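You operate a simulated robot arm through the tools that you are given. There is no shell and no other tool.

You are at the controls of a simulated two-armed robot. One attempt, no reset.

Task
Open the white heater in the vice and bin its cord.
Fine: grip it (the jaw's window turns green) before its two knobs are turned loose and leave it gripped; the cover goes on the bench top by the vice, the cord upright in the Cords bin; motor and board stay in, the green heater stays shut where it is. Set down upright: coiled cord.
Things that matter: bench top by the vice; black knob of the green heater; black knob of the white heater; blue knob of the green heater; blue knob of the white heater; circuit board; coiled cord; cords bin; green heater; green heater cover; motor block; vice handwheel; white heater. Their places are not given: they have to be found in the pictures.

The check looks at the end state, three seconds after you hand in, the way a careful person would. Anything else that was tipped, shoved, dropped, spilled or broken makes it a failure. Lids that push on must go on centred and level and be pressed home; caps that screw on are set level and turned clockwise until they are tight.

Robot
Two 7-joint arms with fingered hands on one trunk that stands fixed in place. Base frame: the origin is at the foot of the trunk, x ahead of it, y to its left, z up; the work surface is at about z = 0.78. Units: m, rad, N and s.
The left shoulder is at [0.06, 0.138, 0.872], the right one opposite. With the tool pointing down near the work surface each hand reaches from about 0.42 to 0.92 m from the base axis, measured 20 degrees to its own side. Payload 4 kg a hand.
The TCP of each hand is the grasp point between the finger pads, 0.036 m short of the fingertips. In the tool frame z runs along the fingers and y along their closing line. The gripper opens to 0.12 m. The gripper's body begins 0.042 m behind the TCP. The gripper is a hand of 5 fingers: y runs from the thumb to the fingers, the wrist lies at [-0.015, -0.109, -0.2] in the tool frame, and closing takes about 1.5 s.
Orientation is that of the tool frame in the base frame, as a unit quaternion [w, x, y, z]. With the fingers straight down and the wrist toward the robot, the tool's x, y and z point along [0, 1, 0], [1, 0, 0] and [0, 0, -1] of the base frame.

Tools
- The arms move only by the tool apply_moves. It takes "left_deltas", "right_deltas" or both (then of equal length, played together; a hand with none holds still); each is a list of rows, each an object (a shift or turn left out is 0, a gripper value left out holds the last) with "offset": the shift along the tool's x, y, z in m, a list of three; "rot": the turn, a rotation vector about the tool's x, y, z in rad, a list of three. In form: [{"offset": [dx, dy, dz], "rot": [ax, ay, az]}, ...]. A call has 1 to 20 rows; each row shifts and turns the commanded pose from where the row before left it, along the tool's axes as they then stand. "left_gripper" and "right_gripper" are, for a hand that has rows, the opening, from 0 (shut) to 1 (fully open), set as the call begins (left out, the last holds). A row lasts 0.2 s, in which the tool goes at most 0.05 m and 0.15 rad; a call with a longer step from one row to the next is refused whole, and so is a gripper value outside its range. Where a pose cannot be reached the arm comes as near as it can. A force on the tool above 80 N (or 10 N above the force at the start of the call, whichever is more), or a blocked arm, ends the call early, and 0.2 s more pass. Each finger travels about 0.153 m/s and halts on what it meets, pressing with about 31 N; the grip force reading is that of the motor and also rises with nothing between the fingers. The clock runs only during rows and for 0.2 s after the last one: add rows that do not move to give the fingers time. It gives the time, the measured TCP pose, the force on the tool (base axes), the opening and the grip force at its end, in the units of the frame above (readings bear some noise), with the torque about the TCP (base axes, N m) and any sound that the robot's microphone picked up, and new pictures: "show" is both (left out), scene, wrist or none (wrist: the cameras of the hands that moved).
- Cameras (640 x 400 px; columns grow to the right, rows downward): "scene" is now at [0.0412, 0.0285, 1.5205]; the picture's right is [0.30, -0.95, 0.00], its down [-0.61, -0.19, -0.77] and it looks along [0.73, 0.23, -0.64] (base axes); focal length 336 px, centre (320, 200). "left" rides on the left gripper at [-0.07, -0.079, -0.131] in its tool frame; the picture's right is [-0.79, -0.29, 0.55], its down [0.55, -0.74, 0.40] and it looks along [0.29, 0.61, 0.74] (tool axes); focal length 222 px, centre (320, 200). "right" rides on the right gripper at [0.069, -0.079, -0.131] in its tool frame; the picture's right is [-0.78, 0.29, -0.55], its down [-0.55, -0.73, 0.40] and it looks along [-0.29, 0.61, 0.74] (tool axes); focal length 222 px, centre (320, 200).
- slide_trunk(by): slides the trunk up (or, below 0, down) by that many m; the arms and the scene camera ride with it, the base frame stays. It gives what a move gives, with no picture.
- move_fingers(index, middle, ring, little, thumb_bend, thumb_turn, hand): sets how far each is bent, from 0 (flat) to 1 (curled in); at 0.3 the hand is open as for a grip, at 0.7 the pads meet at the TCP. One left out holds its place. A second passes; each finger stops where it meets its share of the squeeze, and holds until it gets a number again. A gripper value or a shape takes the hand back. It gives what a move gives, with no picture; readings hold the bend of each and the force on index, middle, ring, little, thumb and palm. thumb_turn goes from beside the hand (0) to across from the fingers (1), as for a grip.
- grasp_type(shape, hand): the hand has 5 fingers and takes this shape, open, in about a second: jaw (thumb against the fingers, like two jaws); tri (thumb and two fingers); tip (a fingertip pinch); poke (one finger out to press); point (the index stretched); flat (the hand flat); cup (the hand cupped); fist (a fist). The gripper value then closes the fingers along that shape, each until it touches; the sizes above hold for jaw. It gives what a move gives, with no picture.
- head_to(pan, tilt): turns the head with the scene camera to pan (to the left, within 1.501 rad either way) and tilt (down, from -0.506 to 1.204), counted from straight ahead of the robot. It gives what a move gives, and a new picture of the scene camera.
- pixel_to_xyz(camera, pixels): for up to 12 pixels [column, row] of the newest picture of that camera ("zoom" is the newest enlarged one), the place [x, y, z] in the base frame of the surface seen there, good to about 0.002 m, but the place of the scene camera against the robot may be out by one fixed shift of up to 0.018 m in any direction. The clock stands still meanwhile.
- inspect(camera, box): a new picture of the part [left, top, right, bottom] of that camera's present view, enlarged. The clock stands still meanwhile.
- sign_off(): hands the job in; it is judged then, once.

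Open the grippers and draw the arms clear of the work before you hand the job in, unless the task says otherwise.

The tools are called after ">>>" as a command line: name --argument value ..., lists and objects as JSON in quotes. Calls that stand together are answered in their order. apply_moves: Moves the arms, as the interface text tells. Its arguments: {"type":"object","properties":{"left_deltas":{"type":"array"},"left_gripper":{"type":"number"},"right_deltas":{"type":"array"},"right_gripper":{"type":"number"},"show":{"type":"string","enum":["both","scene","wrist","none"]}},"required":[]} The other tools are called the same way: slide_trunk (by) slides the trunk up or down; grasp_type (shape, hand) gives the hand a shape; move_fingers (index, middle, ring, little, thumb_bend, thumb_turn, hand) moves the fingers one by one; head_to (pan, tilt) turns the head that bears the scene camera; pixel_to_xyz (camera, pixels) gives the place of the surface under pixels of a picture; inspect (camera, box) takes an enlarged picture of a part of a camera's view; sign_off () hands the job in.

At the start:

```text
t: 0.0
left_position: [0.5118, 0.3246, 1.2331]
left_orientation: [0.0, 0.708, 0.707, 0.0]
left_force: [-0.3, -0.2, -0.6]
left_wrist_torque: [-0.02, -0.01, 0.0]
left_finger_gap: 0.1198
left_grip_force: 0.0
left_shape: jaw
left_bend: [0.3, 0.3, 0.3, 0.3, 0.3, 0.97]
left_finger forces: [0.0, 0.1, 0.1, 0.0, 0.0, 0.1]
right_position: [0.6406, -0.1061, 1.1674]
right_orientation: [0.0, 0.707, 0.707, 0.0]
right_force: [0.5, -0.4, 0.1]
right_wrist_torque: [0.03, 0.01, 0.0]
right_finger_gap: 0.1196
right_grip_force: 0.1
right_shape: jaw
right_bend: [0.3, 0.3, 0.3, 0.3, 0.3, 0.97]
right_finger forces: [0.0, 0.0, 0.1, 0.0, 0.1, 0.0]
trunk travel left (down, up): [-0.45, 0.14]
head pan, tilt: [0.307, 0.693]
```

scene: 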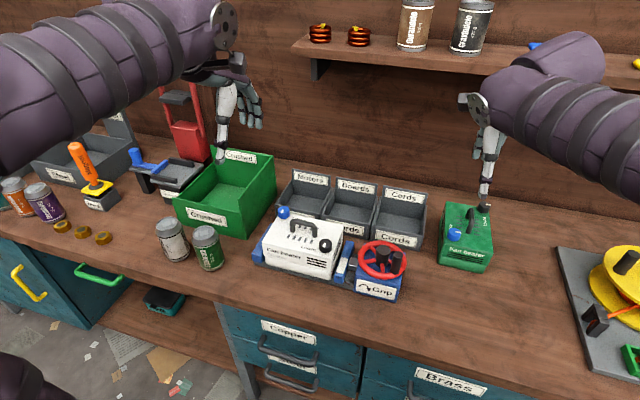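
right: 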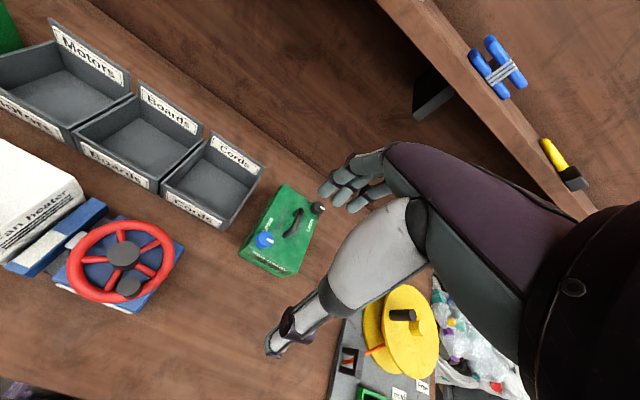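
left: 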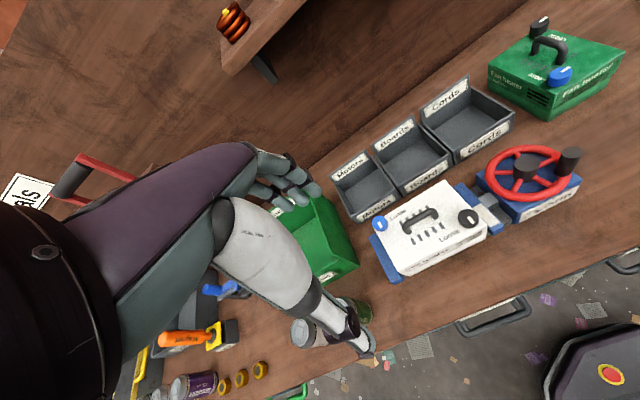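

The scene shows the white heater in the vice at about (300,245), the red handwheel at (383,260), bins at (310-400,215), and the green heater at (466,237). I enlarge the views to read the marks.

>>> inspect --camera "scene" --box '[240, 160, 440, 310]'

>>> inspect --camera "left" --box '[340, 120, 600, 290]'

>>> inspect --camera "scene" --box '[400, 170, 540, 300]'

```text
2.67 times, centred on (340, 235) of scene
```

zoom: 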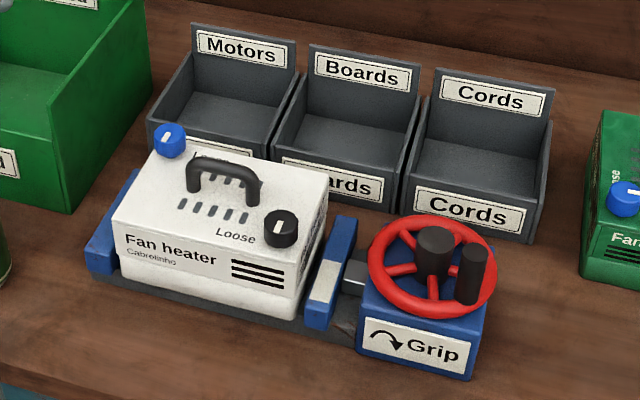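

```text
2.35 times, centred on (470, 205) of left
```

zoom: 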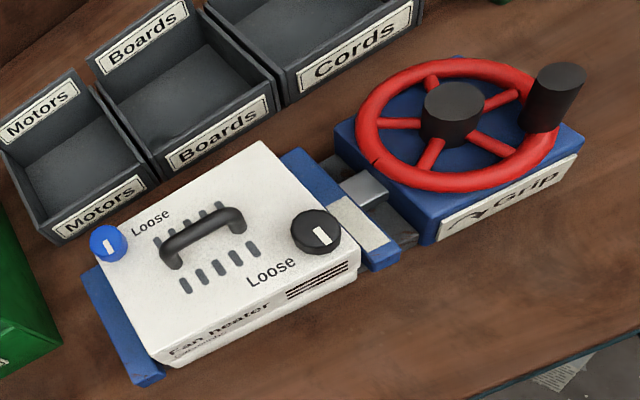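

```text
3.08 times, centred on (470, 235) of scene
```

zoom: 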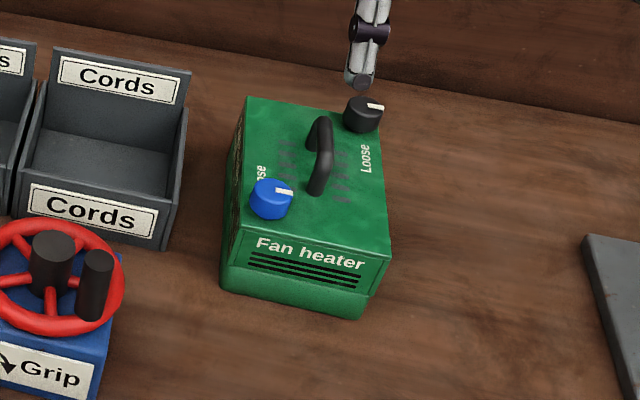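

I read surface points off the scene picture: heater cover corners, knobs, handle, handwheel hub and crank, and bins.

>>> pixel_to_xyz --camera "scene" --pixels '[[283, 211], [326, 245], [310, 224], [320, 238], [376, 252], [395, 258], [365, 265], [404, 260], [383, 243], [385, 275], [300, 240], [345, 250]]'

>>> pixel_to_xyz --camera "scene" --pixels '[[385, 212], [400, 215], [380, 230], [418, 240], [423, 208], [350, 268], [300, 310], [420, 290], [460, 300], [454, 231], [484, 208], [377, 291]]'

>>> inspect --camera "right" --box '[0, 80, 320, 320]'

```text
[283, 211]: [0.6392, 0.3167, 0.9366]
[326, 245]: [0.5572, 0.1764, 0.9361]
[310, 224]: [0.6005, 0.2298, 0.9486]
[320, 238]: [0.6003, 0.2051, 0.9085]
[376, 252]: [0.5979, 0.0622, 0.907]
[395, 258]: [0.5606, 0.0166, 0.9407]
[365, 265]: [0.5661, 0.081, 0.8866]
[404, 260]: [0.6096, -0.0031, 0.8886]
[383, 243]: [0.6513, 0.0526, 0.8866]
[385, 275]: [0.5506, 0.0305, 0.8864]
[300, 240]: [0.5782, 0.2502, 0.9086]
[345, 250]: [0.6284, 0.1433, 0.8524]
```

```text
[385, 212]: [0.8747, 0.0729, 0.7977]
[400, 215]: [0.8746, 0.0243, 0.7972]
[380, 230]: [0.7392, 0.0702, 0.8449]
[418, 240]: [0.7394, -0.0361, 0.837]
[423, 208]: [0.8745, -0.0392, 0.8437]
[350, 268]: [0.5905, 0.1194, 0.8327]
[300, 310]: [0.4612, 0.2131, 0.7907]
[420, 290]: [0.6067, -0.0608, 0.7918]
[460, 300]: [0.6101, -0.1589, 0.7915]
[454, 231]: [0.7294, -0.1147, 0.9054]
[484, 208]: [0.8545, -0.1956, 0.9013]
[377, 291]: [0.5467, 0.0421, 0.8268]
```

```text
1.67 times, centred on (160, 200) of right
```

zoom: 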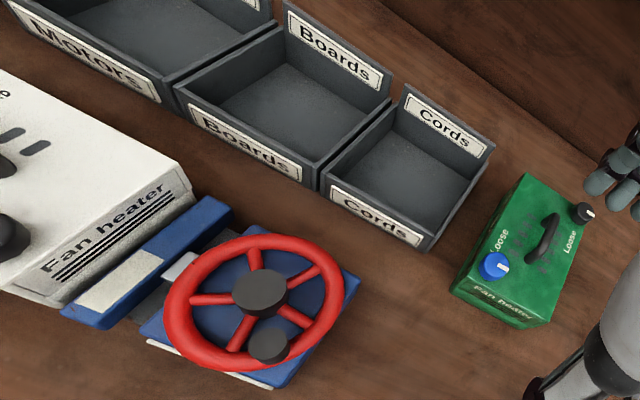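

I compare with the wrist cameras, which have no fixed shift: hub, crank, knobs and bench seen in the left and right pictures.

>>> pixel_to_xyz --camera "left" --pixels '[[380, 222], [468, 218], [424, 215], [527, 166], [570, 155], [495, 240], [420, 270], [480, 130], [440, 195], [540, 290], [375, 245], [410, 270]]'

>>> pixel_to_xyz --camera "right" --pixels '[[123, 255], [128, 287], [266, 240], [317, 207], [295, 222], [200, 300], [190, 185], [246, 170], [222, 208], [168, 262], [75, 262], [70, 250]]'

```text
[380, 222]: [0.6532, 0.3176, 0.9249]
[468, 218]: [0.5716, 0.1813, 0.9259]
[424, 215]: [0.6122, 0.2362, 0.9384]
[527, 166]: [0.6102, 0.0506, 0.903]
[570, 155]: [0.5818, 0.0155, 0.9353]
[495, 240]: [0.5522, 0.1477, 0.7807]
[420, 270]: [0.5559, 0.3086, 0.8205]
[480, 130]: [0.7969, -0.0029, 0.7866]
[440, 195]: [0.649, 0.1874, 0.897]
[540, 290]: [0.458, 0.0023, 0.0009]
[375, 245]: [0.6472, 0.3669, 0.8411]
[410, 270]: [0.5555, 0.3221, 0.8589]
```

```text
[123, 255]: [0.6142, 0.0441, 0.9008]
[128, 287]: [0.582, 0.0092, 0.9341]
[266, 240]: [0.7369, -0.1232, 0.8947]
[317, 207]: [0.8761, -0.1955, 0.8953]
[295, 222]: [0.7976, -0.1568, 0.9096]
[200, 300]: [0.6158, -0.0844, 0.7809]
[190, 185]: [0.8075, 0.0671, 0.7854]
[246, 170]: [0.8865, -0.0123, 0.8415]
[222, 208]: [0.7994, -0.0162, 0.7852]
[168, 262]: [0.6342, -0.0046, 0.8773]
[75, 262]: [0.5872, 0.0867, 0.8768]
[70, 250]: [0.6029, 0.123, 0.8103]
```

The scene readings are offset from the wrist cameras by about (-0.014,-0.003,+0.011). I look at the hands closely and at the vice once more to understand geometry.

>>> inspect --camera "scene" --box '[440, 70, 540, 220]'

>>> inspect --camera "left" --box '[460, 130, 600, 240]'

>>> inspect --camera "left" --box '[360, 170, 500, 280]'

```text
2.67 times, centred on (490, 145) of scene
```

zoom: 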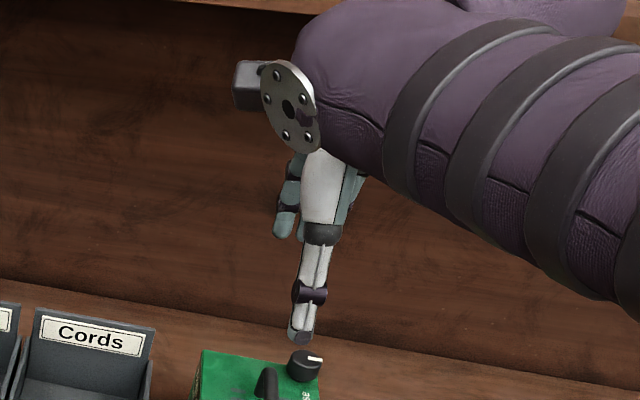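

```text
3.64 times, centred on (530, 185) of left
```

zoom: 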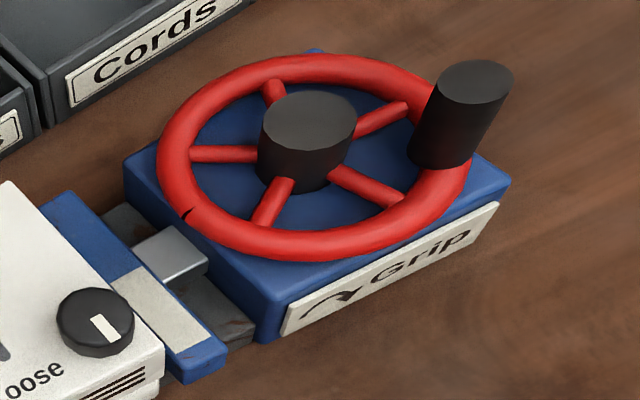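

```text
3.64 times, centred on (430, 225) of left
```

zoom: 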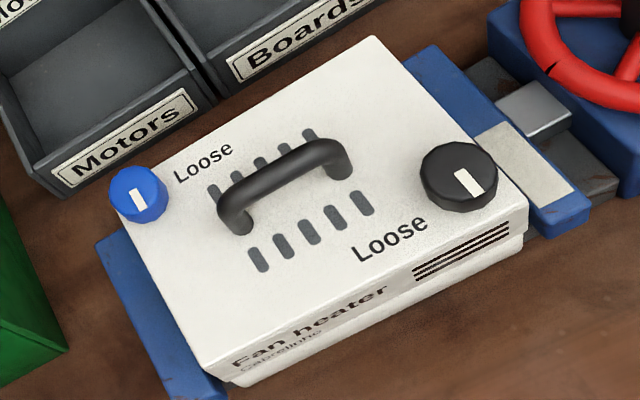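

Black knob is at about (0.572,0.181), blue knob (0.653,0.318), hub (0.613,0.046), crank (0.582,0.012, top 0.935). I move the right hand to above the crank and the left hand lower over the heater for closer pictures.

>>> apply_moves --right_deltas '[{"offset": [0.0197, -0.0098, 0.026]}, {"offset": [0.0197, -0.0098, 0.026]}, {"offset": [0.0197, -0.0098, 0.026]}, {"offset": [0.0197, -0.0098, 0.026]}, {"offset": [0.0197, -0.0098, 0.026]}, {"offset": [0.0197, -0.0098, 0.026]}, {}]' --left_deltas '[{"offset": [-0.0117, -0.005, 0.0267]}, {"offset": [-0.0117, -0.005, 0.0267]}, {"offset": [-0.0117, -0.005, 0.0267]}, {"offset": [-0.0117, -0.005, 0.0267]}, {"offset": [-0.0117, -0.005, 0.0267]}, {"offset": [-0.0117, -0.005, 0.0267]}, {}]'

```text
t: 1.6
left_position: [0.4827, 0.2557, 1.0723]
left_orientation: [0.0, 0.707, 0.707, 0.0]
left_force: [0.3, -0.6, 0.4]
left_wrist_torque: [-0.02, 0.0, 0.02]
left_finger_gap: 0.1199
left_grip_force: 0.0
left_shape: jaw
left_bend: [0.3, 0.3, 0.3, 0.3, 0.3, 0.97]
left_finger forces: [0.0, 0.0, 0.1, 0.1, 0.0, 0.0]
right_position: [0.5816, 0.0126, 1.0143]
right_orientation: [0.001, 0.707, 0.707, -0.001]
right_force: [0.2, 0.5, 0.3]
right_wrist_torque: [0.0, 0.04, 0.01]
right_finger_gap: 0.1195
right_grip_force: 0.1
right_shape: jaw
right_bend: [0.3, 0.3, 0.3, 0.3, 0.3, 0.97]
right_finger forces: [0.0, 0.0, 0.0, 0.1, 0.0, 0.0]
trunk travel left (down, up): [-0.45, 0.14]
head pan, tilt: [0.307, 0.693]
```

scene: 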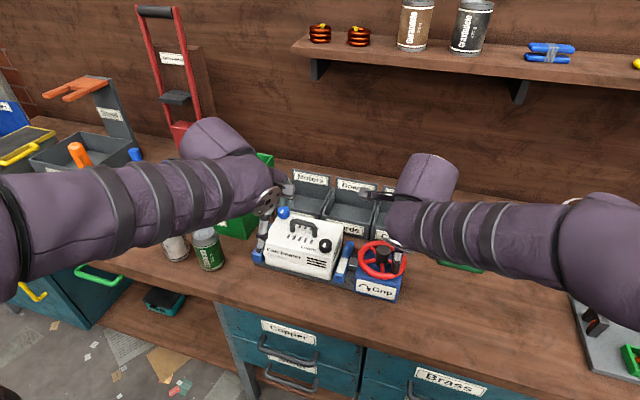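
right: 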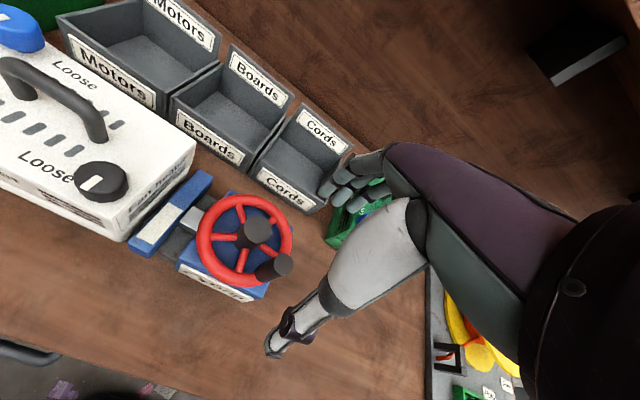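
left: 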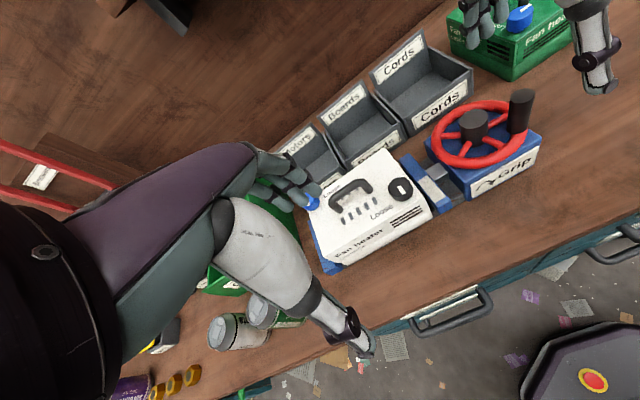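

Now the right picture shows hub at (258,228), crank top at (284,262), black knob at (101,178). I read their places and zoom on the details.

>>> pixel_to_xyz --camera "right" --pixels '[[258, 228], [284, 262], [101, 178], [88, 184], [276, 265], [290, 262], [203, 250], [289, 235], [240, 203], [240, 278], [160, 225], [267, 285]]'

>>> inspect --camera "right" --box '[130, 140, 350, 300]'

>>> inspect --camera "right" --box '[0, 0, 220, 240]'

>>> inspect --camera "left" --box '[290, 130, 450, 280]'

```text
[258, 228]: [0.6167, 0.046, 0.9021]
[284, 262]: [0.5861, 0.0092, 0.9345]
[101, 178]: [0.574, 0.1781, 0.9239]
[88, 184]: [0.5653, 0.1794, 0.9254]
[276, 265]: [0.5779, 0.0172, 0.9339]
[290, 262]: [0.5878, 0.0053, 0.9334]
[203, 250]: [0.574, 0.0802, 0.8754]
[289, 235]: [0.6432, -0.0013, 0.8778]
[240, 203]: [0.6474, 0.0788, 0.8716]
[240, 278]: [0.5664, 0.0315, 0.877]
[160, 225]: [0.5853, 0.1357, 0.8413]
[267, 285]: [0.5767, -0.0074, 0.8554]
```

```text
2.50 times, centred on (240, 220) of right
```

zoom: 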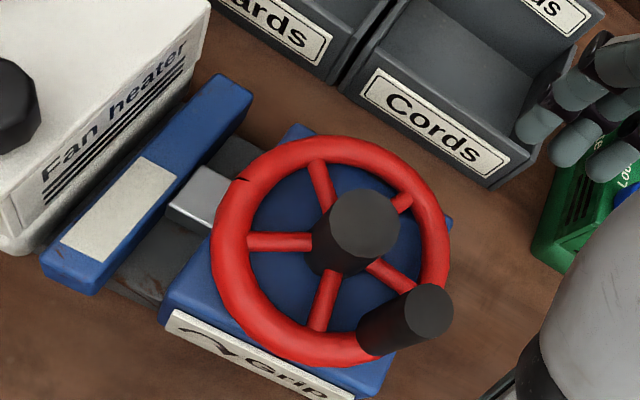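

```text
1.67 times, centred on (110, 120) of right
```

zoom: 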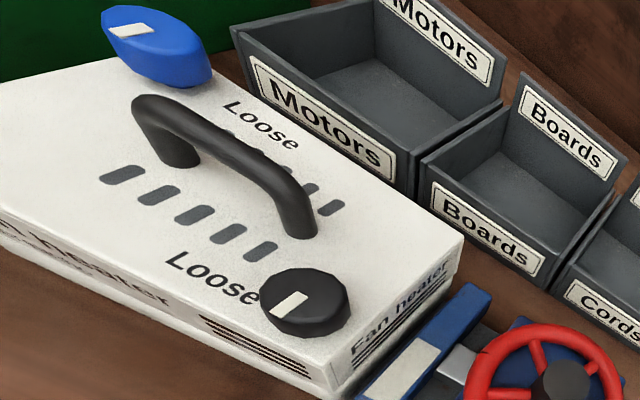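

```text
2.67 times, centred on (370, 205) of left
```

zoom: 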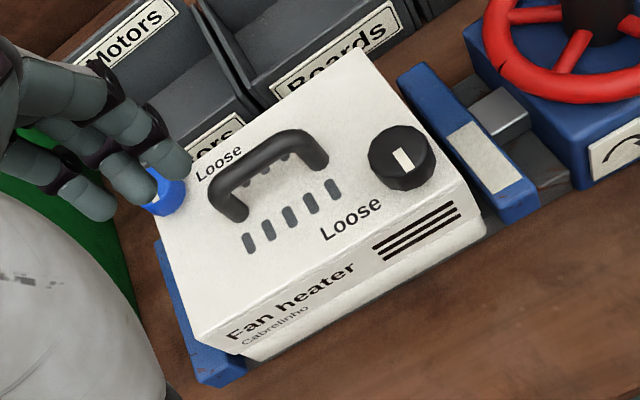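

The black knob's pointer is toward the robot and the window on the jaw is still white. I refine the hub and crank edges from the right camera before gripping.

>>> pixel_to_xyz --camera "right" --pixels '[[281, 265], [273, 262], [288, 260], [281, 272], [284, 256], [258, 229], [246, 227], [269, 228], [257, 220], [259, 237], [281, 268], [278, 260]]'

>>> inspect --camera "right" --box '[240, 200, 310, 290]'

```text
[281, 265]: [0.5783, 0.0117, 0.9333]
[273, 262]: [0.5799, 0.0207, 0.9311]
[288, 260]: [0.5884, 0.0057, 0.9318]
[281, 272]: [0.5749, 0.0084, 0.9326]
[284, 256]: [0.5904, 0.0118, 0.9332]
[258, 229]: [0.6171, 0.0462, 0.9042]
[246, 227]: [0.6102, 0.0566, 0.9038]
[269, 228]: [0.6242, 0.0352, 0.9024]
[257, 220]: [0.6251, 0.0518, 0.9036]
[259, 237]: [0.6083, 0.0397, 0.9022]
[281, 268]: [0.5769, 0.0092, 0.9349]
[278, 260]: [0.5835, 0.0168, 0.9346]
```

```text
4.44 times, centred on (275, 245) of right
```

zoom: 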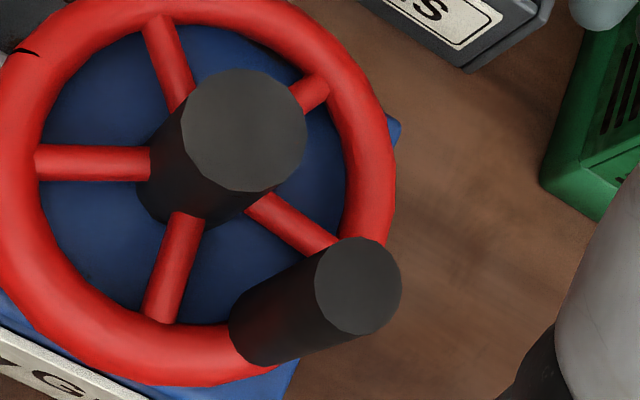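

Crank top centre is about (0.582,0.010), hub centre (0.6165,0.046), radius 0.05. I lower the right hand so the fingertips stay just above the hub top (TCP z 0.945).

>>> apply_moves --right_deltas '[{"offset": [-0.001, 0.0, 0.023]}, {"offset": [-0.001, 0.0, 0.023]}, {"offset": [-0.0006, 0.0, 0.0233]}, {}]' --right_gripper 0.8

```text
t: 2.6
left_position: [0.4818, 0.2578, 1.0738]
left_orientation: [0.0, 0.707, 0.707, 0.0]
left_force: [-0.5, 0.1, 1.0]
left_wrist_torque: [-0.01, 0.02, -0.01]
left_finger_gap: 0.12
left_grip_force: 0.0
left_shape: jaw
left_bend: [0.3, 0.3, 0.3, 0.3, 0.3, 0.97]
left_finger forces: [0.0, 0.0, 0.0, 0.0, 0.0, 0.1]
right_position: [0.5827, 0.0088, 0.9458]
right_orientation: [0.0, 0.707, 0.707, 0.0]
right_force: [-0.7, -0.2, -0.7]
right_wrist_torque: [0.01, 0.01, 0.0]
right_finger_gap: 0.0959
right_grip_force: 0.2
right_shape: jaw
right_bend: [0.32, 0.35, 0.34, 0.51, 0.39, 0.99]
right_finger forces: [0.1, 0.0, 0.1, 0.0, 0.0, 0.0]
trunk travel left (down, up): [-0.45, 0.14]
head pan, tilt: [0.307, 0.693]
```

scene: 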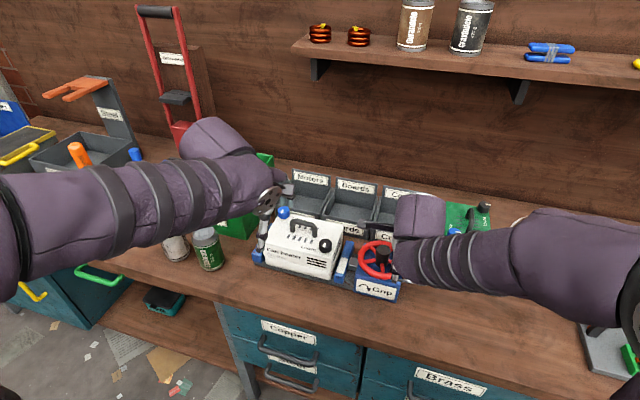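
right: 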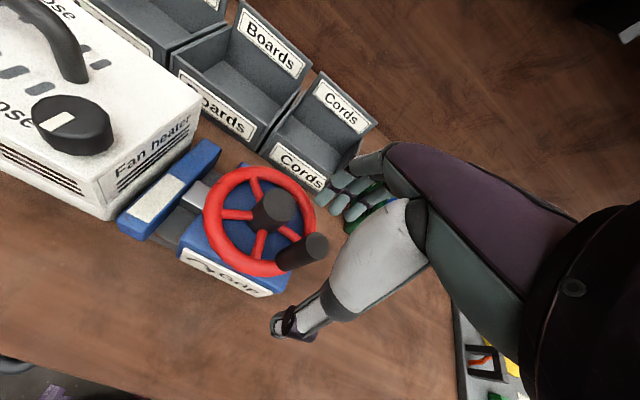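

The crank post at (312,248) lies between thumb (290,322) and fingers (365,195). I close the right hand on it and wait.

>>> apply_moves --right_deltas '[{}, {}, {}, {}, {}, {}, {}, {}]' --right_gripper 0.0

```text
t: 4.4
left_position: [0.4826, 0.257, 1.0736]
left_orientation: [0.0, 0.707, 0.707, -0.001]
left_force: [0.1, -0.9, 0.0]
left_wrist_torque: [0.04, 0.0, -0.01]
left_finger_gap: 0.1198
left_grip_force: 0.1
left_shape: jaw
left_bend: [0.3, 0.3, 0.3, 0.3, 0.3, 0.97]
left_finger forces: [0.0, 0.0, 0.0, 0.0, 0.0, 0.1]
right_position: [0.5812, 0.0083, 0.9447]
right_orientation: [0.0, 0.707, 0.707, 0.0]
right_force: [-7.3, -1.2, -4.2]
right_wrist_torque: [-0.08, 0.21, 0.0]
right_finger_gap: 0.0127
right_grip_force: 30.2
right_shape: jaw
right_bend: [0.61, 0.68, 0.7, 0.7, 0.71, 1.0]
right_finger forces: [14.7, 6.8, 0.1, 0.1, 28.5, 0.0]
trunk travel left (down, up): [-0.45, 0.14]
head pan, tilt: [0.307, 0.693]
```

scene: 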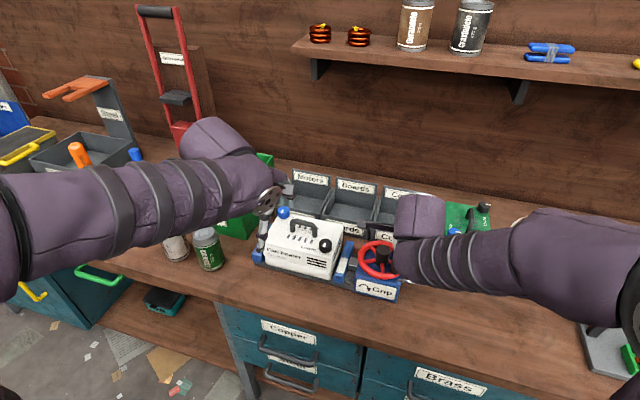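
right: 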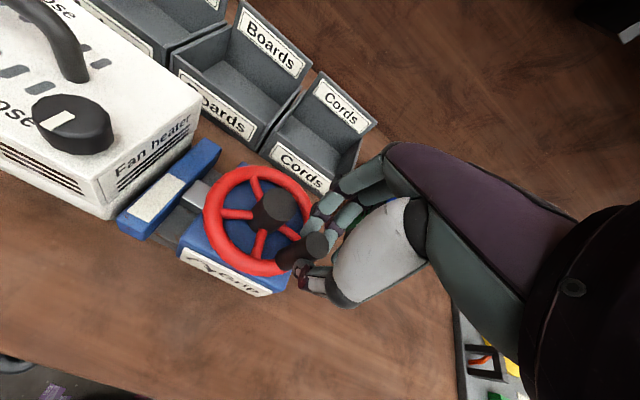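

The hand holds the crank (thumb 28.5 N, index 14.7 N). I now swing it clockwise about the hub (first 60 degrees), moving on a 0.05 m circle.

>>> apply_moves --right_deltas '[{"offset": [0.0102, -0.0082, 0]}, {"offset": [0.012, -0.0052, 0]}, {"offset": [0.0129, -0.002, 0]}, {"offset": [0.013, 0.0014, 0]}, {}]'

```text
t: 5.6
left_position: [0.4833, 0.2562, 1.0733]
left_orientation: [0.0, 0.706, 0.708, -0.001]
left_force: [0.6, 0.0, 0.1]
left_wrist_torque: [-0.01, -0.02, 0.01]
left_finger_gap: 0.12
left_grip_force: 0.0
left_shape: jaw
left_bend: [0.3, 0.3, 0.3, 0.3, 0.3, 0.97]
left_finger forces: [0.0, 0.0, 0.1, 0.0, 0.0, 0.0]
right_position: [0.5682, 0.0577, 0.9432]
right_orientation: [0.0, 0.707, 0.708, -0.001]
right_force: [-5.3, -2.7, -8.9]
right_wrist_torque: [-0.15, 0.06, -0.18]
right_finger_gap: 0.0093
right_grip_force: 30.9
right_shape: jaw
right_bend: [0.6, 0.71, 0.7, 0.7, 0.72, 0.96]
right_finger forces: [19.8, 9.5, 0.0, 0.0, 29.6, 0.0]
trunk travel left (down, up): [-0.45, 0.14]
head pan, tilt: [0.307, 0.693]
```

scene: 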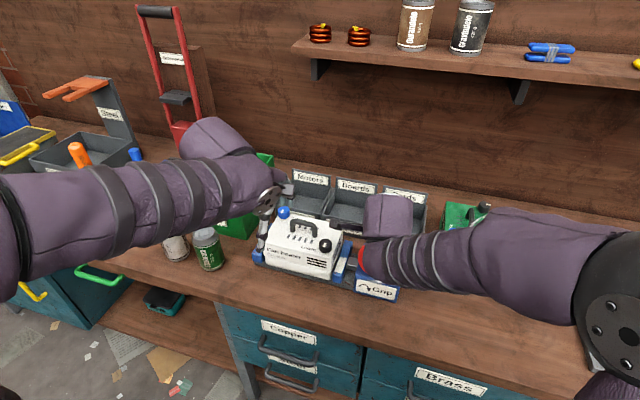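
right: 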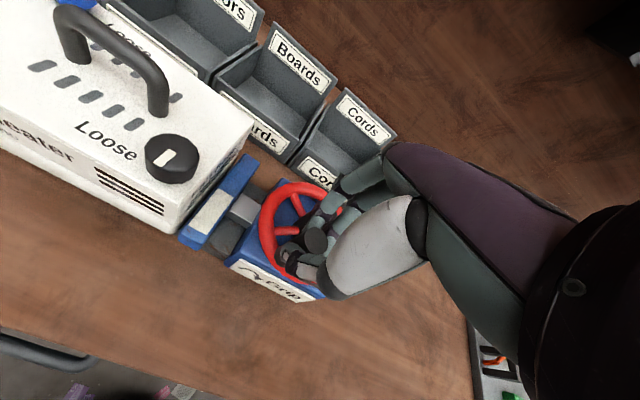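

I check whether the crank followed; zooming on the hand and wheel.

>>> inspect --camera "right" --box '[170, 140, 370, 310]'

>>> inspect --camera "left" --box '[360, 60, 600, 230]'

```text
2.35 times, centred on (270, 225) of right
```

zoom: 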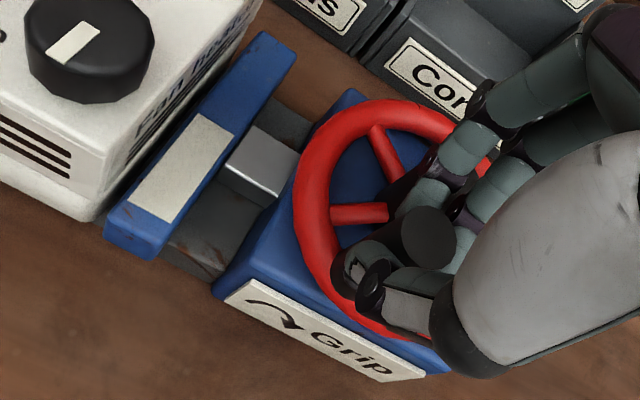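

```text
2.35 times, centred on (480, 145) of left
```

zoom: 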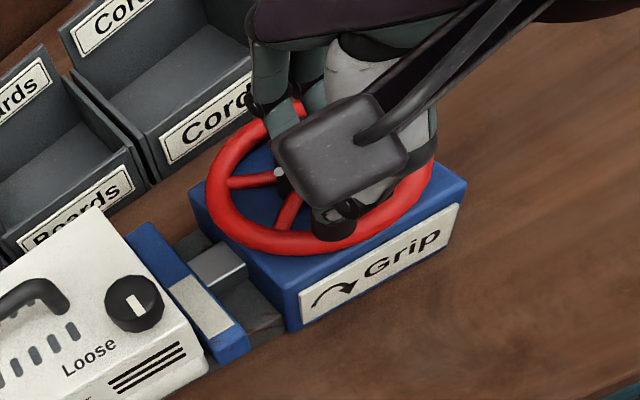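

I query the dark disc at right-camera (317,240) and the dark post at (287,252) to know where the crank is.

>>> pixel_to_xyz --camera "right" --pixels '[[317, 240], [322, 236], [312, 246], [287, 252], [290, 265], [210, 215]]'

>>> pixel_to_xyz --camera "left" --pixels '[[486, 155], [484, 158], [424, 144]]'

```text
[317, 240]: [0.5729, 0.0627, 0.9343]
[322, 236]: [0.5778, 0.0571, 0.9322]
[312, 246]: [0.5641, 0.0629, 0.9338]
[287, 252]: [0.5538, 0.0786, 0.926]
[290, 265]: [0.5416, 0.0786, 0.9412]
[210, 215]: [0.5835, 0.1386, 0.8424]
```

```text
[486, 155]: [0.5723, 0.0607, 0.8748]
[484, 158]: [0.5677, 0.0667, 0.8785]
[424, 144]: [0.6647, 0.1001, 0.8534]
```

The crank top is at (0.571,0.0615): it followed by about 60 degrees. I carry on clockwise for another 75 degrees, rising a hair so the tips clear the hub.

>>> apply_moves --right_deltas '[{"offset": [0.0122, 0.0048, -0.0005]}, {"offset": [0.0105, 0.0077, -0.0005]}, {"offset": [0.0082, 0.0102, -0.0005]}, {"offset": [0.0052, 0.012, -0.0005]}, {"offset": [0.002, 0.0129, 0]}, {}]'

```text
t: 7.0
left_position: [0.482, 0.2555, 1.0726]
left_orientation: [-0.001, 0.707, 0.707, 0.001]
left_force: [-0.5, 0.9, -0.1]
left_wrist_torque: [-0.03, 0.0, 0.01]
left_finger_gap: 0.1197
left_grip_force: 0.1
left_shape: jaw
left_bend: [0.3, 0.3, 0.3, 0.3, 0.3, 0.97]
left_finger forces: [0.0, 0.1, 0.0, 0.1, 0.1, 0.1]
right_position: [0.6141, 0.0889, 0.9412]
right_orientation: [-0.001, 0.709, 0.706, -0.003]
right_force: [-9.6, -22.6, -19.1]
right_wrist_torque: [-0.62, -0.07, -0.33]
right_finger_gap: 0.0047
right_grip_force: 31.0
right_shape: jaw
right_bend: [0.6, 0.72, 0.7, 0.7, 0.77, 0.93]
right_finger forces: [18.1, 41.8, 0.0, 0.0, 29.7, 0.1]
trunk travel left (down, up): [-0.45, 0.14]
head pan, tilt: [0.307, 0.693]
```

scene: 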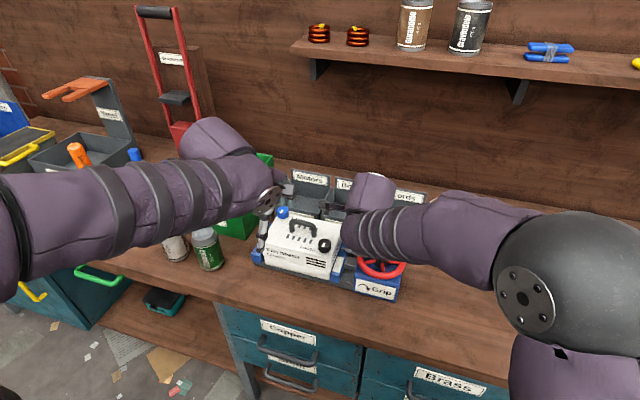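
right: 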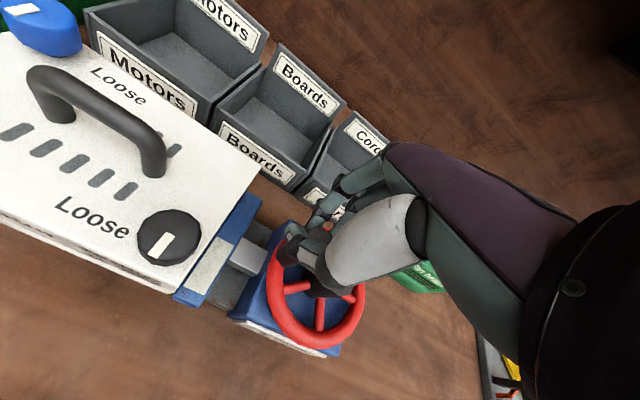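

Force has risen to about 30 N with the crank nearly at its left-most point; I zoom to see how the crank and the jaw stand.

>>> inspect --camera "right" --box '[130, 160, 370, 360]'

>>> inspect --camera "left" --box '[360, 60, 600, 230]'

```text
2.00 times, centred on (250, 260) of right
```

zoom: 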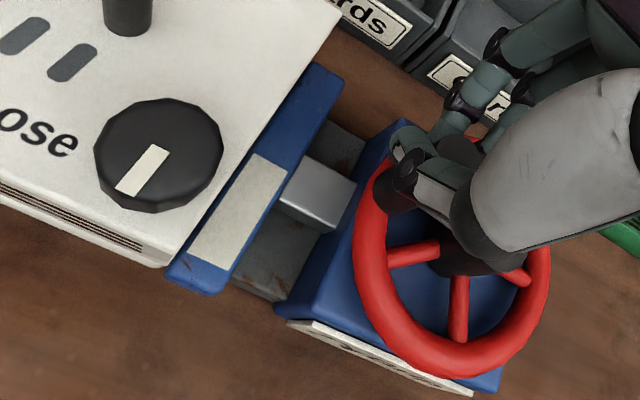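

```text
2.35 times, centred on (480, 145) of left
```

zoom: 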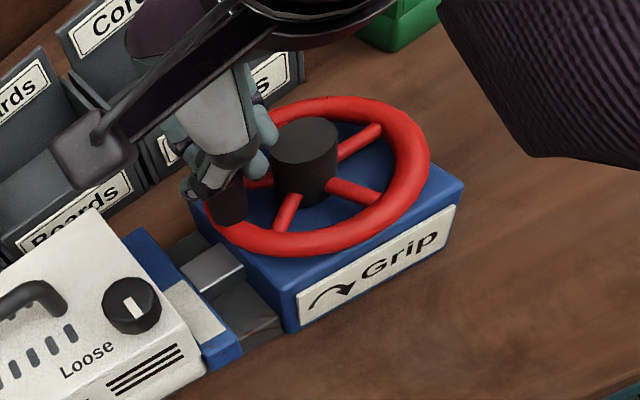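

The jaw has moved close to the heater. I query the crank base (442,147 left) and the jaw window.

>>> pixel_to_xyz --camera "left" --pixels '[[442, 147], [446, 152], [440, 143], [430, 186], [476, 125], [478, 128]]'

>>> pixel_to_xyz --camera "right" --pixels '[[208, 270], [320, 237], [287, 240], [296, 259], [185, 262], [160, 240]]'

```text
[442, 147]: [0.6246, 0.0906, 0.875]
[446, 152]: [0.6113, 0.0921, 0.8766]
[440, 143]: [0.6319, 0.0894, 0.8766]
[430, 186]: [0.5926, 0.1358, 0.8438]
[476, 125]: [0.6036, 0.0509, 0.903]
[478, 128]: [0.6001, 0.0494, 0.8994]
```

```text
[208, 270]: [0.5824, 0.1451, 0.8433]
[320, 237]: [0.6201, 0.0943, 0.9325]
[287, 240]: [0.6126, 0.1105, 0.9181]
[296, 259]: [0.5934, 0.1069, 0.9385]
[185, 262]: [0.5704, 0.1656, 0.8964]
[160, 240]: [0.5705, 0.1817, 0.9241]
```

The crank top is at (0.620,0.094) — it has followed about 140 degrees and sits 5 mm toward the index. I re-centre the circle on this offset and continue clockwise 55 degrees.

>>> apply_moves --right_deltas '[{"offset": [-0.0056, 0.0092, 0.003]}, {"offset": [-0.0048, 0.0122, 0]}, {"offset": [-0.0077, 0.0105, 0]}, {"offset": [-0.0102, 0.0082, 0]}, {}]'

```text
t: 8.2
left_position: [0.484, 0.2577, 1.0732]
left_orientation: [0.0, 0.707, 0.707, -0.001]
left_force: [0.4, -0.2, 0.2]
left_wrist_torque: [-0.02, 0.02, -0.01]
left_finger_gap: 0.1196
left_grip_force: 0.1
left_shape: jaw
left_bend: [0.3, 0.3, 0.3, 0.3, 0.3, 0.97]
left_finger forces: [0.0, 0.1, 0.0, 0.0, 0.0, 0.0]
right_position: [0.6554, 0.0693, 0.9411]
right_orientation: [0.0, 0.706, 0.708, 0.001]
right_force: [0.5, 11.8, -12.3]
right_wrist_torque: [-0.52, -0.26, -0.33]
right_finger_gap: 0.0038
right_grip_force: 31.0
right_shape: jaw
right_bend: [0.62, 0.73, 0.7, 0.7, 0.79, 0.91]
right_finger forces: [16.5, 17.1, 0.1, 0.0, 37.1, 0.0]
trunk travel left (down, up): [-0.45, 0.14]
head pan, tilt: [0.307, 0.693]
```

scene: 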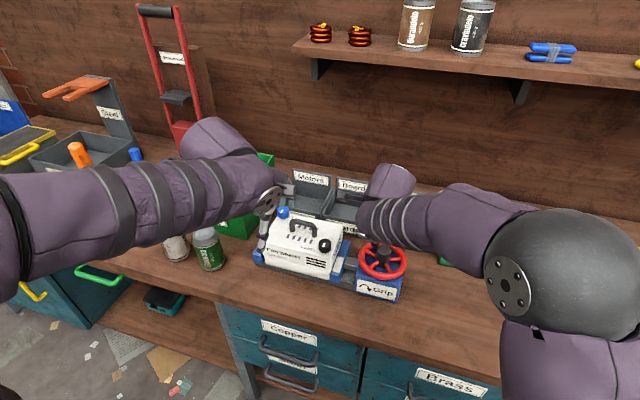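
right: 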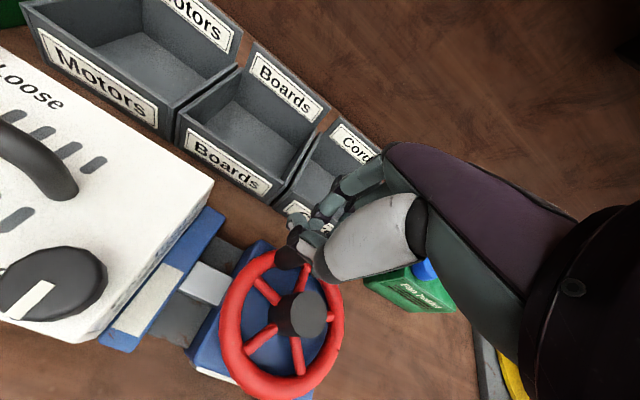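

I zoom to see whether the crank is still between thumb and fingers, and whether the window changed.

>>> inspect --camera "right" --box '[130, 180, 370, 380]'

>>> inspect --camera "scene" --box '[320, 190, 440, 310]'

>>> pixel_to_xyz --camera "right" --pixels '[[284, 258], [292, 240], [312, 310], [155, 290], [85, 335], [300, 265]]'

```text
2.00 times, centred on (250, 280) of right
```

zoom: 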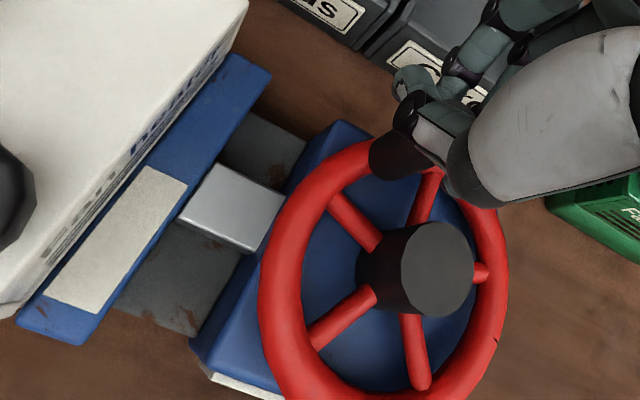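

```text
3.33 times, centred on (380, 250) of scene
```

zoom: 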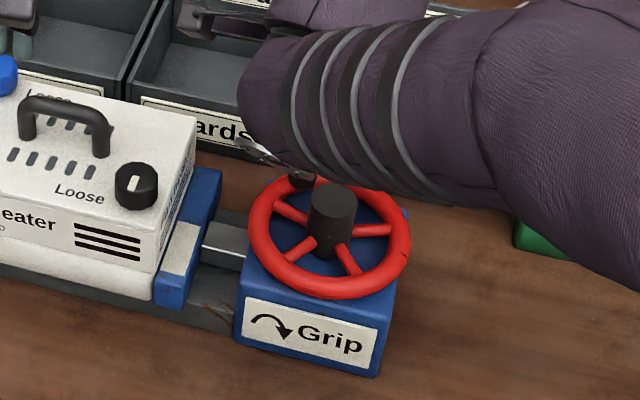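

```text
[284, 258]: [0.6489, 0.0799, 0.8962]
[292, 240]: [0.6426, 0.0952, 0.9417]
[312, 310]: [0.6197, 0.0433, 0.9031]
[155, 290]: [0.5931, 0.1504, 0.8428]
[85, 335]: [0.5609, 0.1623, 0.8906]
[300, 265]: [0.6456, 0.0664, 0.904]
```

The jaw is now up against the heater but its window is still pale; the crank (0.649,0.080) has slid toward the index. I open, lift off, and turn the hand about 43 degrees so the closing line lies along the push direction.

>>> apply_moves --right_deltas '[{}, {}, {}, {}, {"offset": [0, 0, -0.02]}, {"offset": [0, 0, -0.02]}, {"offset": [0, 0, -0.02], "rot": [0, 0, 0.15]}, {"rot": [0, 0, 0.15]}, {"rot": [0, 0, 0.15]}, {"rot": [0, 0, 0.15]}, {"rot": [0, 0, 0.15]}, {}]' --right_gripper 0.6

```text
t: 10.8
left_position: [0.4818, 0.2565, 1.0742]
left_orientation: [0.0, 0.707, 0.707, 0.0]
left_force: [0.8, 0.4, 0.6]
left_wrist_torque: [0.01, -0.05, -0.07]
left_finger_gap: 0.1197
left_grip_force: 0.0
left_shape: jaw
left_bend: [0.3, 0.3, 0.3, 0.3, 0.3, 0.97]
left_finger forces: [0.0, 0.0, 0.1, 0.1, 0.0, 0.0]
right_position: [0.6537, 0.0665, 1.0019]
right_orientation: [0.0, 0.917, 0.399, -0.001]
right_force: [-0.7, 0.5, -0.2]
right_wrist_torque: [0.01, -0.01, 0.0]
right_finger_gap: 0.0718
right_grip_force: 0.0
right_shape: jaw
right_bend: [0.38, 0.42, 0.4, 0.65, 0.48, 1.0]
right_finger forces: [0.0, 0.0, 0.0, 0.0, 0.0, 0.1]
trunk travel left (down, up): [-0.45, 0.14]
head pan, tilt: [0.307, 0.693]
```

scene: 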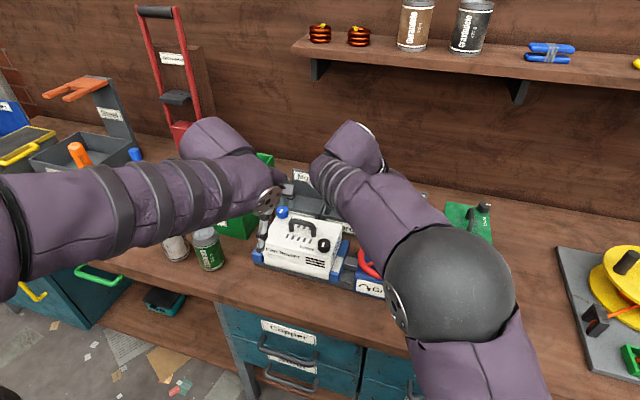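
right: 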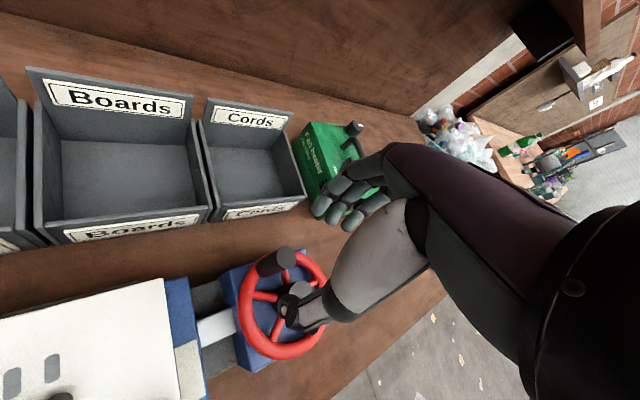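

The turn worked: the tool's closing line is now along (0.73,-0.68). I locate the crank top in the right picture near (276,262).

>>> pixel_to_xyz --camera "right" --pixels '[[282, 256], [275, 263], [288, 252], [270, 268], [262, 268], [300, 290], [190, 360]]'

>>> inspect --camera "right" --box '[150, 220, 350, 400]'

```text
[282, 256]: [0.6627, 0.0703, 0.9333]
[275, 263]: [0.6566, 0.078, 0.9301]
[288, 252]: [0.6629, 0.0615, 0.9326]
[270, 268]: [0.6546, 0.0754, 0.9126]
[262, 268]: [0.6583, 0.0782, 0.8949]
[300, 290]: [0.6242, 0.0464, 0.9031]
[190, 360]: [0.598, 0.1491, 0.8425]
```

```text
2.22 times, centred on (250, 310) of right
```

zoom: 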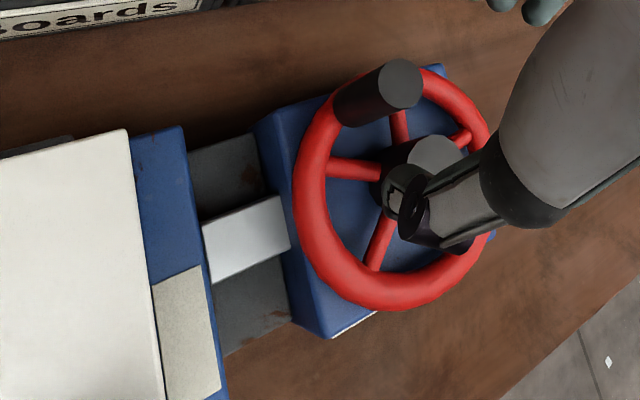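

I read the crank top disc centre more exactly.

>>> pixel_to_xyz --camera "right" --pixels '[[287, 258], [290, 262], [294, 257], [286, 264], [283, 250], [292, 267]]'

```text
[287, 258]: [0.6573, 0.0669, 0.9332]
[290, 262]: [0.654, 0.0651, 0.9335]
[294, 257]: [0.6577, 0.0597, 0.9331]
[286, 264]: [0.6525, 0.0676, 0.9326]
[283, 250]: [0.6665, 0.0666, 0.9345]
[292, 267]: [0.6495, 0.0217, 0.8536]
```

Crank centre is about (0.658,0.066), i.e. about 28 degrees on the circle. I turn the hand 0.3 rad more, come down over the crank and stop with the tips just over the hub height.

>>> apply_moves --right_deltas '[{"rot": [0, 0, 0.15]}, {"rot": [0, 0, 0.15]}, {"offset": [0.0035, 0.0026, 0.019]}, {"offset": [0, 0, 0.019]}, {"offset": [0, 0, 0.018]}, {}]' --right_gripper 0.6

```text
t: 12.2
left_position: [0.4833, 0.2566, 1.0727]
left_orientation: [0.0, 0.707, 0.707, 0.0]
left_force: [0.0, -0.6, -0.1]
left_wrist_torque: [-0.01, 0.01, -0.01]
left_finger_gap: 0.1194
left_grip_force: 0.2
left_shape: jaw
left_bend: [0.3, 0.3, 0.3, 0.3, 0.3, 0.97]
left_finger forces: [0.0, 0.0, 0.0, 0.1, 0.0, 0.0]
right_position: [0.6583, 0.0663, 0.9445]
right_orientation: [0.001, 0.966, 0.258, 0.0]
right_force: [0.6, -1.6, 0.4]
right_wrist_torque: [0.0, 0.0, -0.02]
right_finger_gap: 0.0718
right_grip_force: 0.1
right_shape: jaw
right_bend: [0.38, 0.42, 0.4, 0.65, 0.48, 1.0]
right_finger forces: [0.0, 0.0, 0.1, 0.0, 0.0, 0.1]
trunk travel left (down, up): [-0.45, 0.14]
head pan, tilt: [0.307, 0.693]
```

scene: 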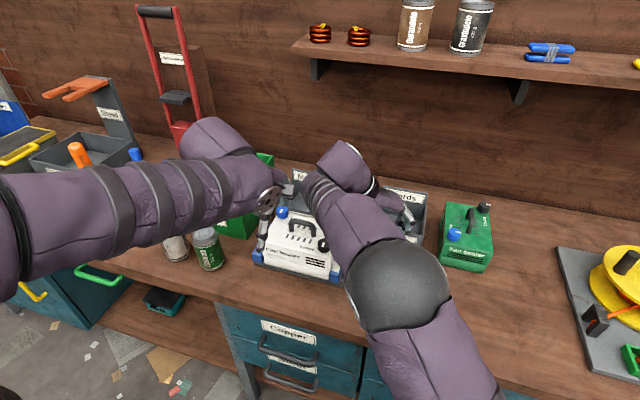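
right: 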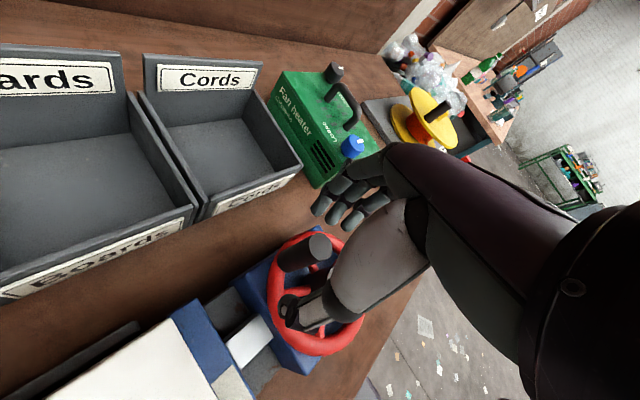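

The crank at (312,248) is between the thumb (300,310) and fingers (345,205). I close on it.

>>> apply_moves --right_deltas '[{}, {}, {}, {}, {}, {}]' --right_gripper 0.0

```text
t: 13.6
left_position: [0.4831, 0.2564, 1.0735]
left_orientation: [-0.001, 0.707, 0.707, 0.001]
left_force: [-0.2, 1.0, -0.1]
left_wrist_torque: [0.03, 0.0, -0.01]
left_finger_gap: 0.1195
left_grip_force: 0.1
left_shape: jaw
left_bend: [0.3, 0.3, 0.3, 0.3, 0.3, 0.97]
left_finger forces: [0.0, 0.0, 0.1, 0.1, 0.0, 0.0]
right_position: [0.6568, 0.0655, 0.9425]
right_orientation: [0.0, 0.966, 0.258, 0.0]
right_force: [-2.4, 2.2, -3.0]
right_wrist_torque: [0.0, 0.05, 0.0]
right_finger_gap: 0.0132
right_grip_force: 31.0
right_shape: jaw
right_bend: [0.62, 0.66, 0.7, 0.7, 0.71, 1.0]
right_finger forces: [15.8, 8.4, 0.1, 0.0, 27.2, 0.0]
trunk travel left (down, up): [-0.45, 0.14]
head pan, tilt: [0.307, 0.693]
```

scene: 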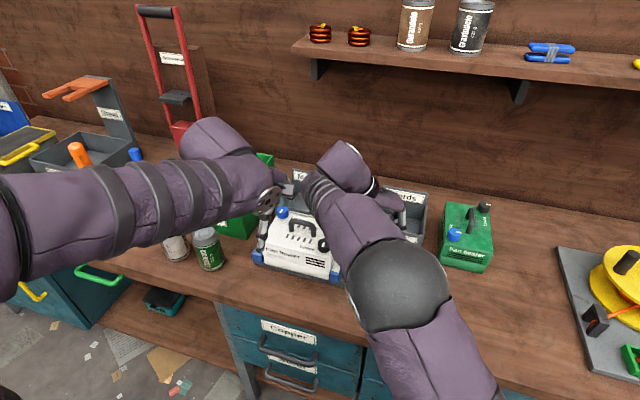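
right: 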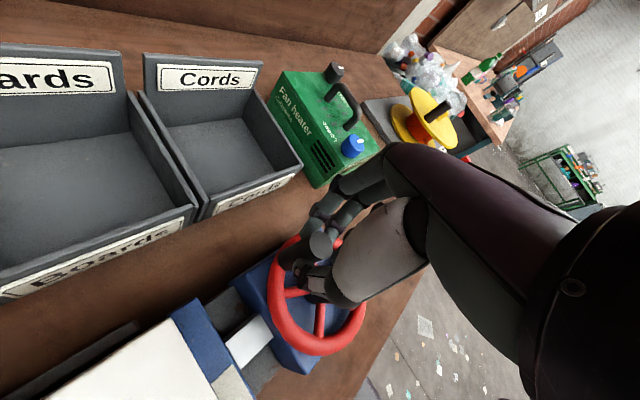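

The crank is held at (0.657,0.0655) with index, middle and thumb. I turn wheel and hand together about the hub by six 0.15 rad steps (about 52 degrees clockwise).

>>> apply_moves --right_deltas '[{"offset": [-0.0009, 0.0069, 0], "rot": [0, 0, 0.15]}, {"offset": [-0.0009, 0.0069, 0], "rot": [0, 0, 0.15]}, {"offset": [-0.0009, 0.0069, 0], "rot": [0, 0, 0.15]}, {"offset": [-0.0009, 0.0069, 0], "rot": [0, 0, 0.15]}, {"offset": [-0.0009, 0.0069, 0], "rot": [0, 0, 0.15]}, {"offset": [-0.0009, 0.0069, 0], "rot": [0, 0, 0.15]}, {}]'

```text
t: 15.2
left_position: [0.4832, 0.258, 1.0727]
left_orientation: [0.0, 0.707, 0.707, 0.0]
left_force: [0.5, 0.1, -0.3]
left_wrist_torque: [0.02, 0.02, -0.01]
left_finger_gap: 0.1198
left_grip_force: 0.1
left_shape: jaw
left_bend: [0.3, 0.3, 0.3, 0.3, 0.3, 0.97]
left_finger forces: [0.1, 0.1, 0.0, 0.1, 0.1, 0.0]
right_position: [0.6588, 0.0253, 0.9441]
right_orientation: [0.001, 0.982, -0.189, -0.001]
right_force: [-6.4, 7.2, -17.8]
right_wrist_torque: [0.17, 0.18, -0.09]
right_finger_gap: 0.0123
right_grip_force: 30.8
right_shape: jaw
right_bend: [0.62, 0.66, 0.7, 0.7, 0.7, 1.0]
right_finger forces: [14.3, 13.2, 0.0, 0.0, 25.7, 0.0]
trunk travel left (down, up): [-0.45, 0.14]
head pan, tilt: [0.307, 0.693]
```

scene: 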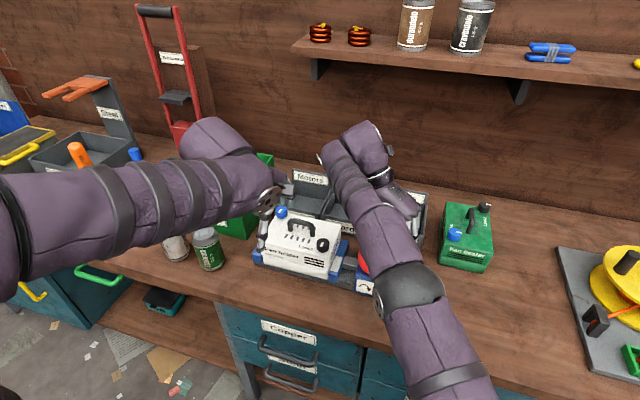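
right: 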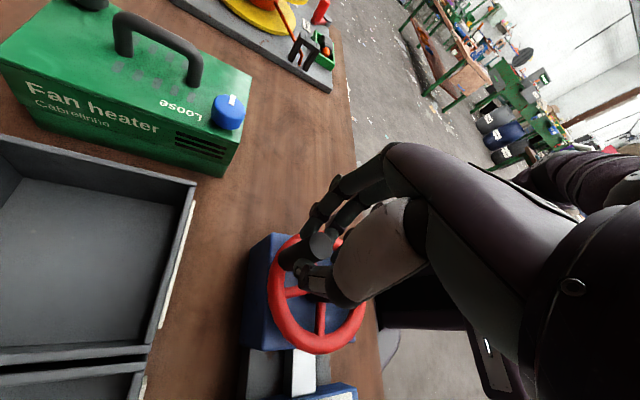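

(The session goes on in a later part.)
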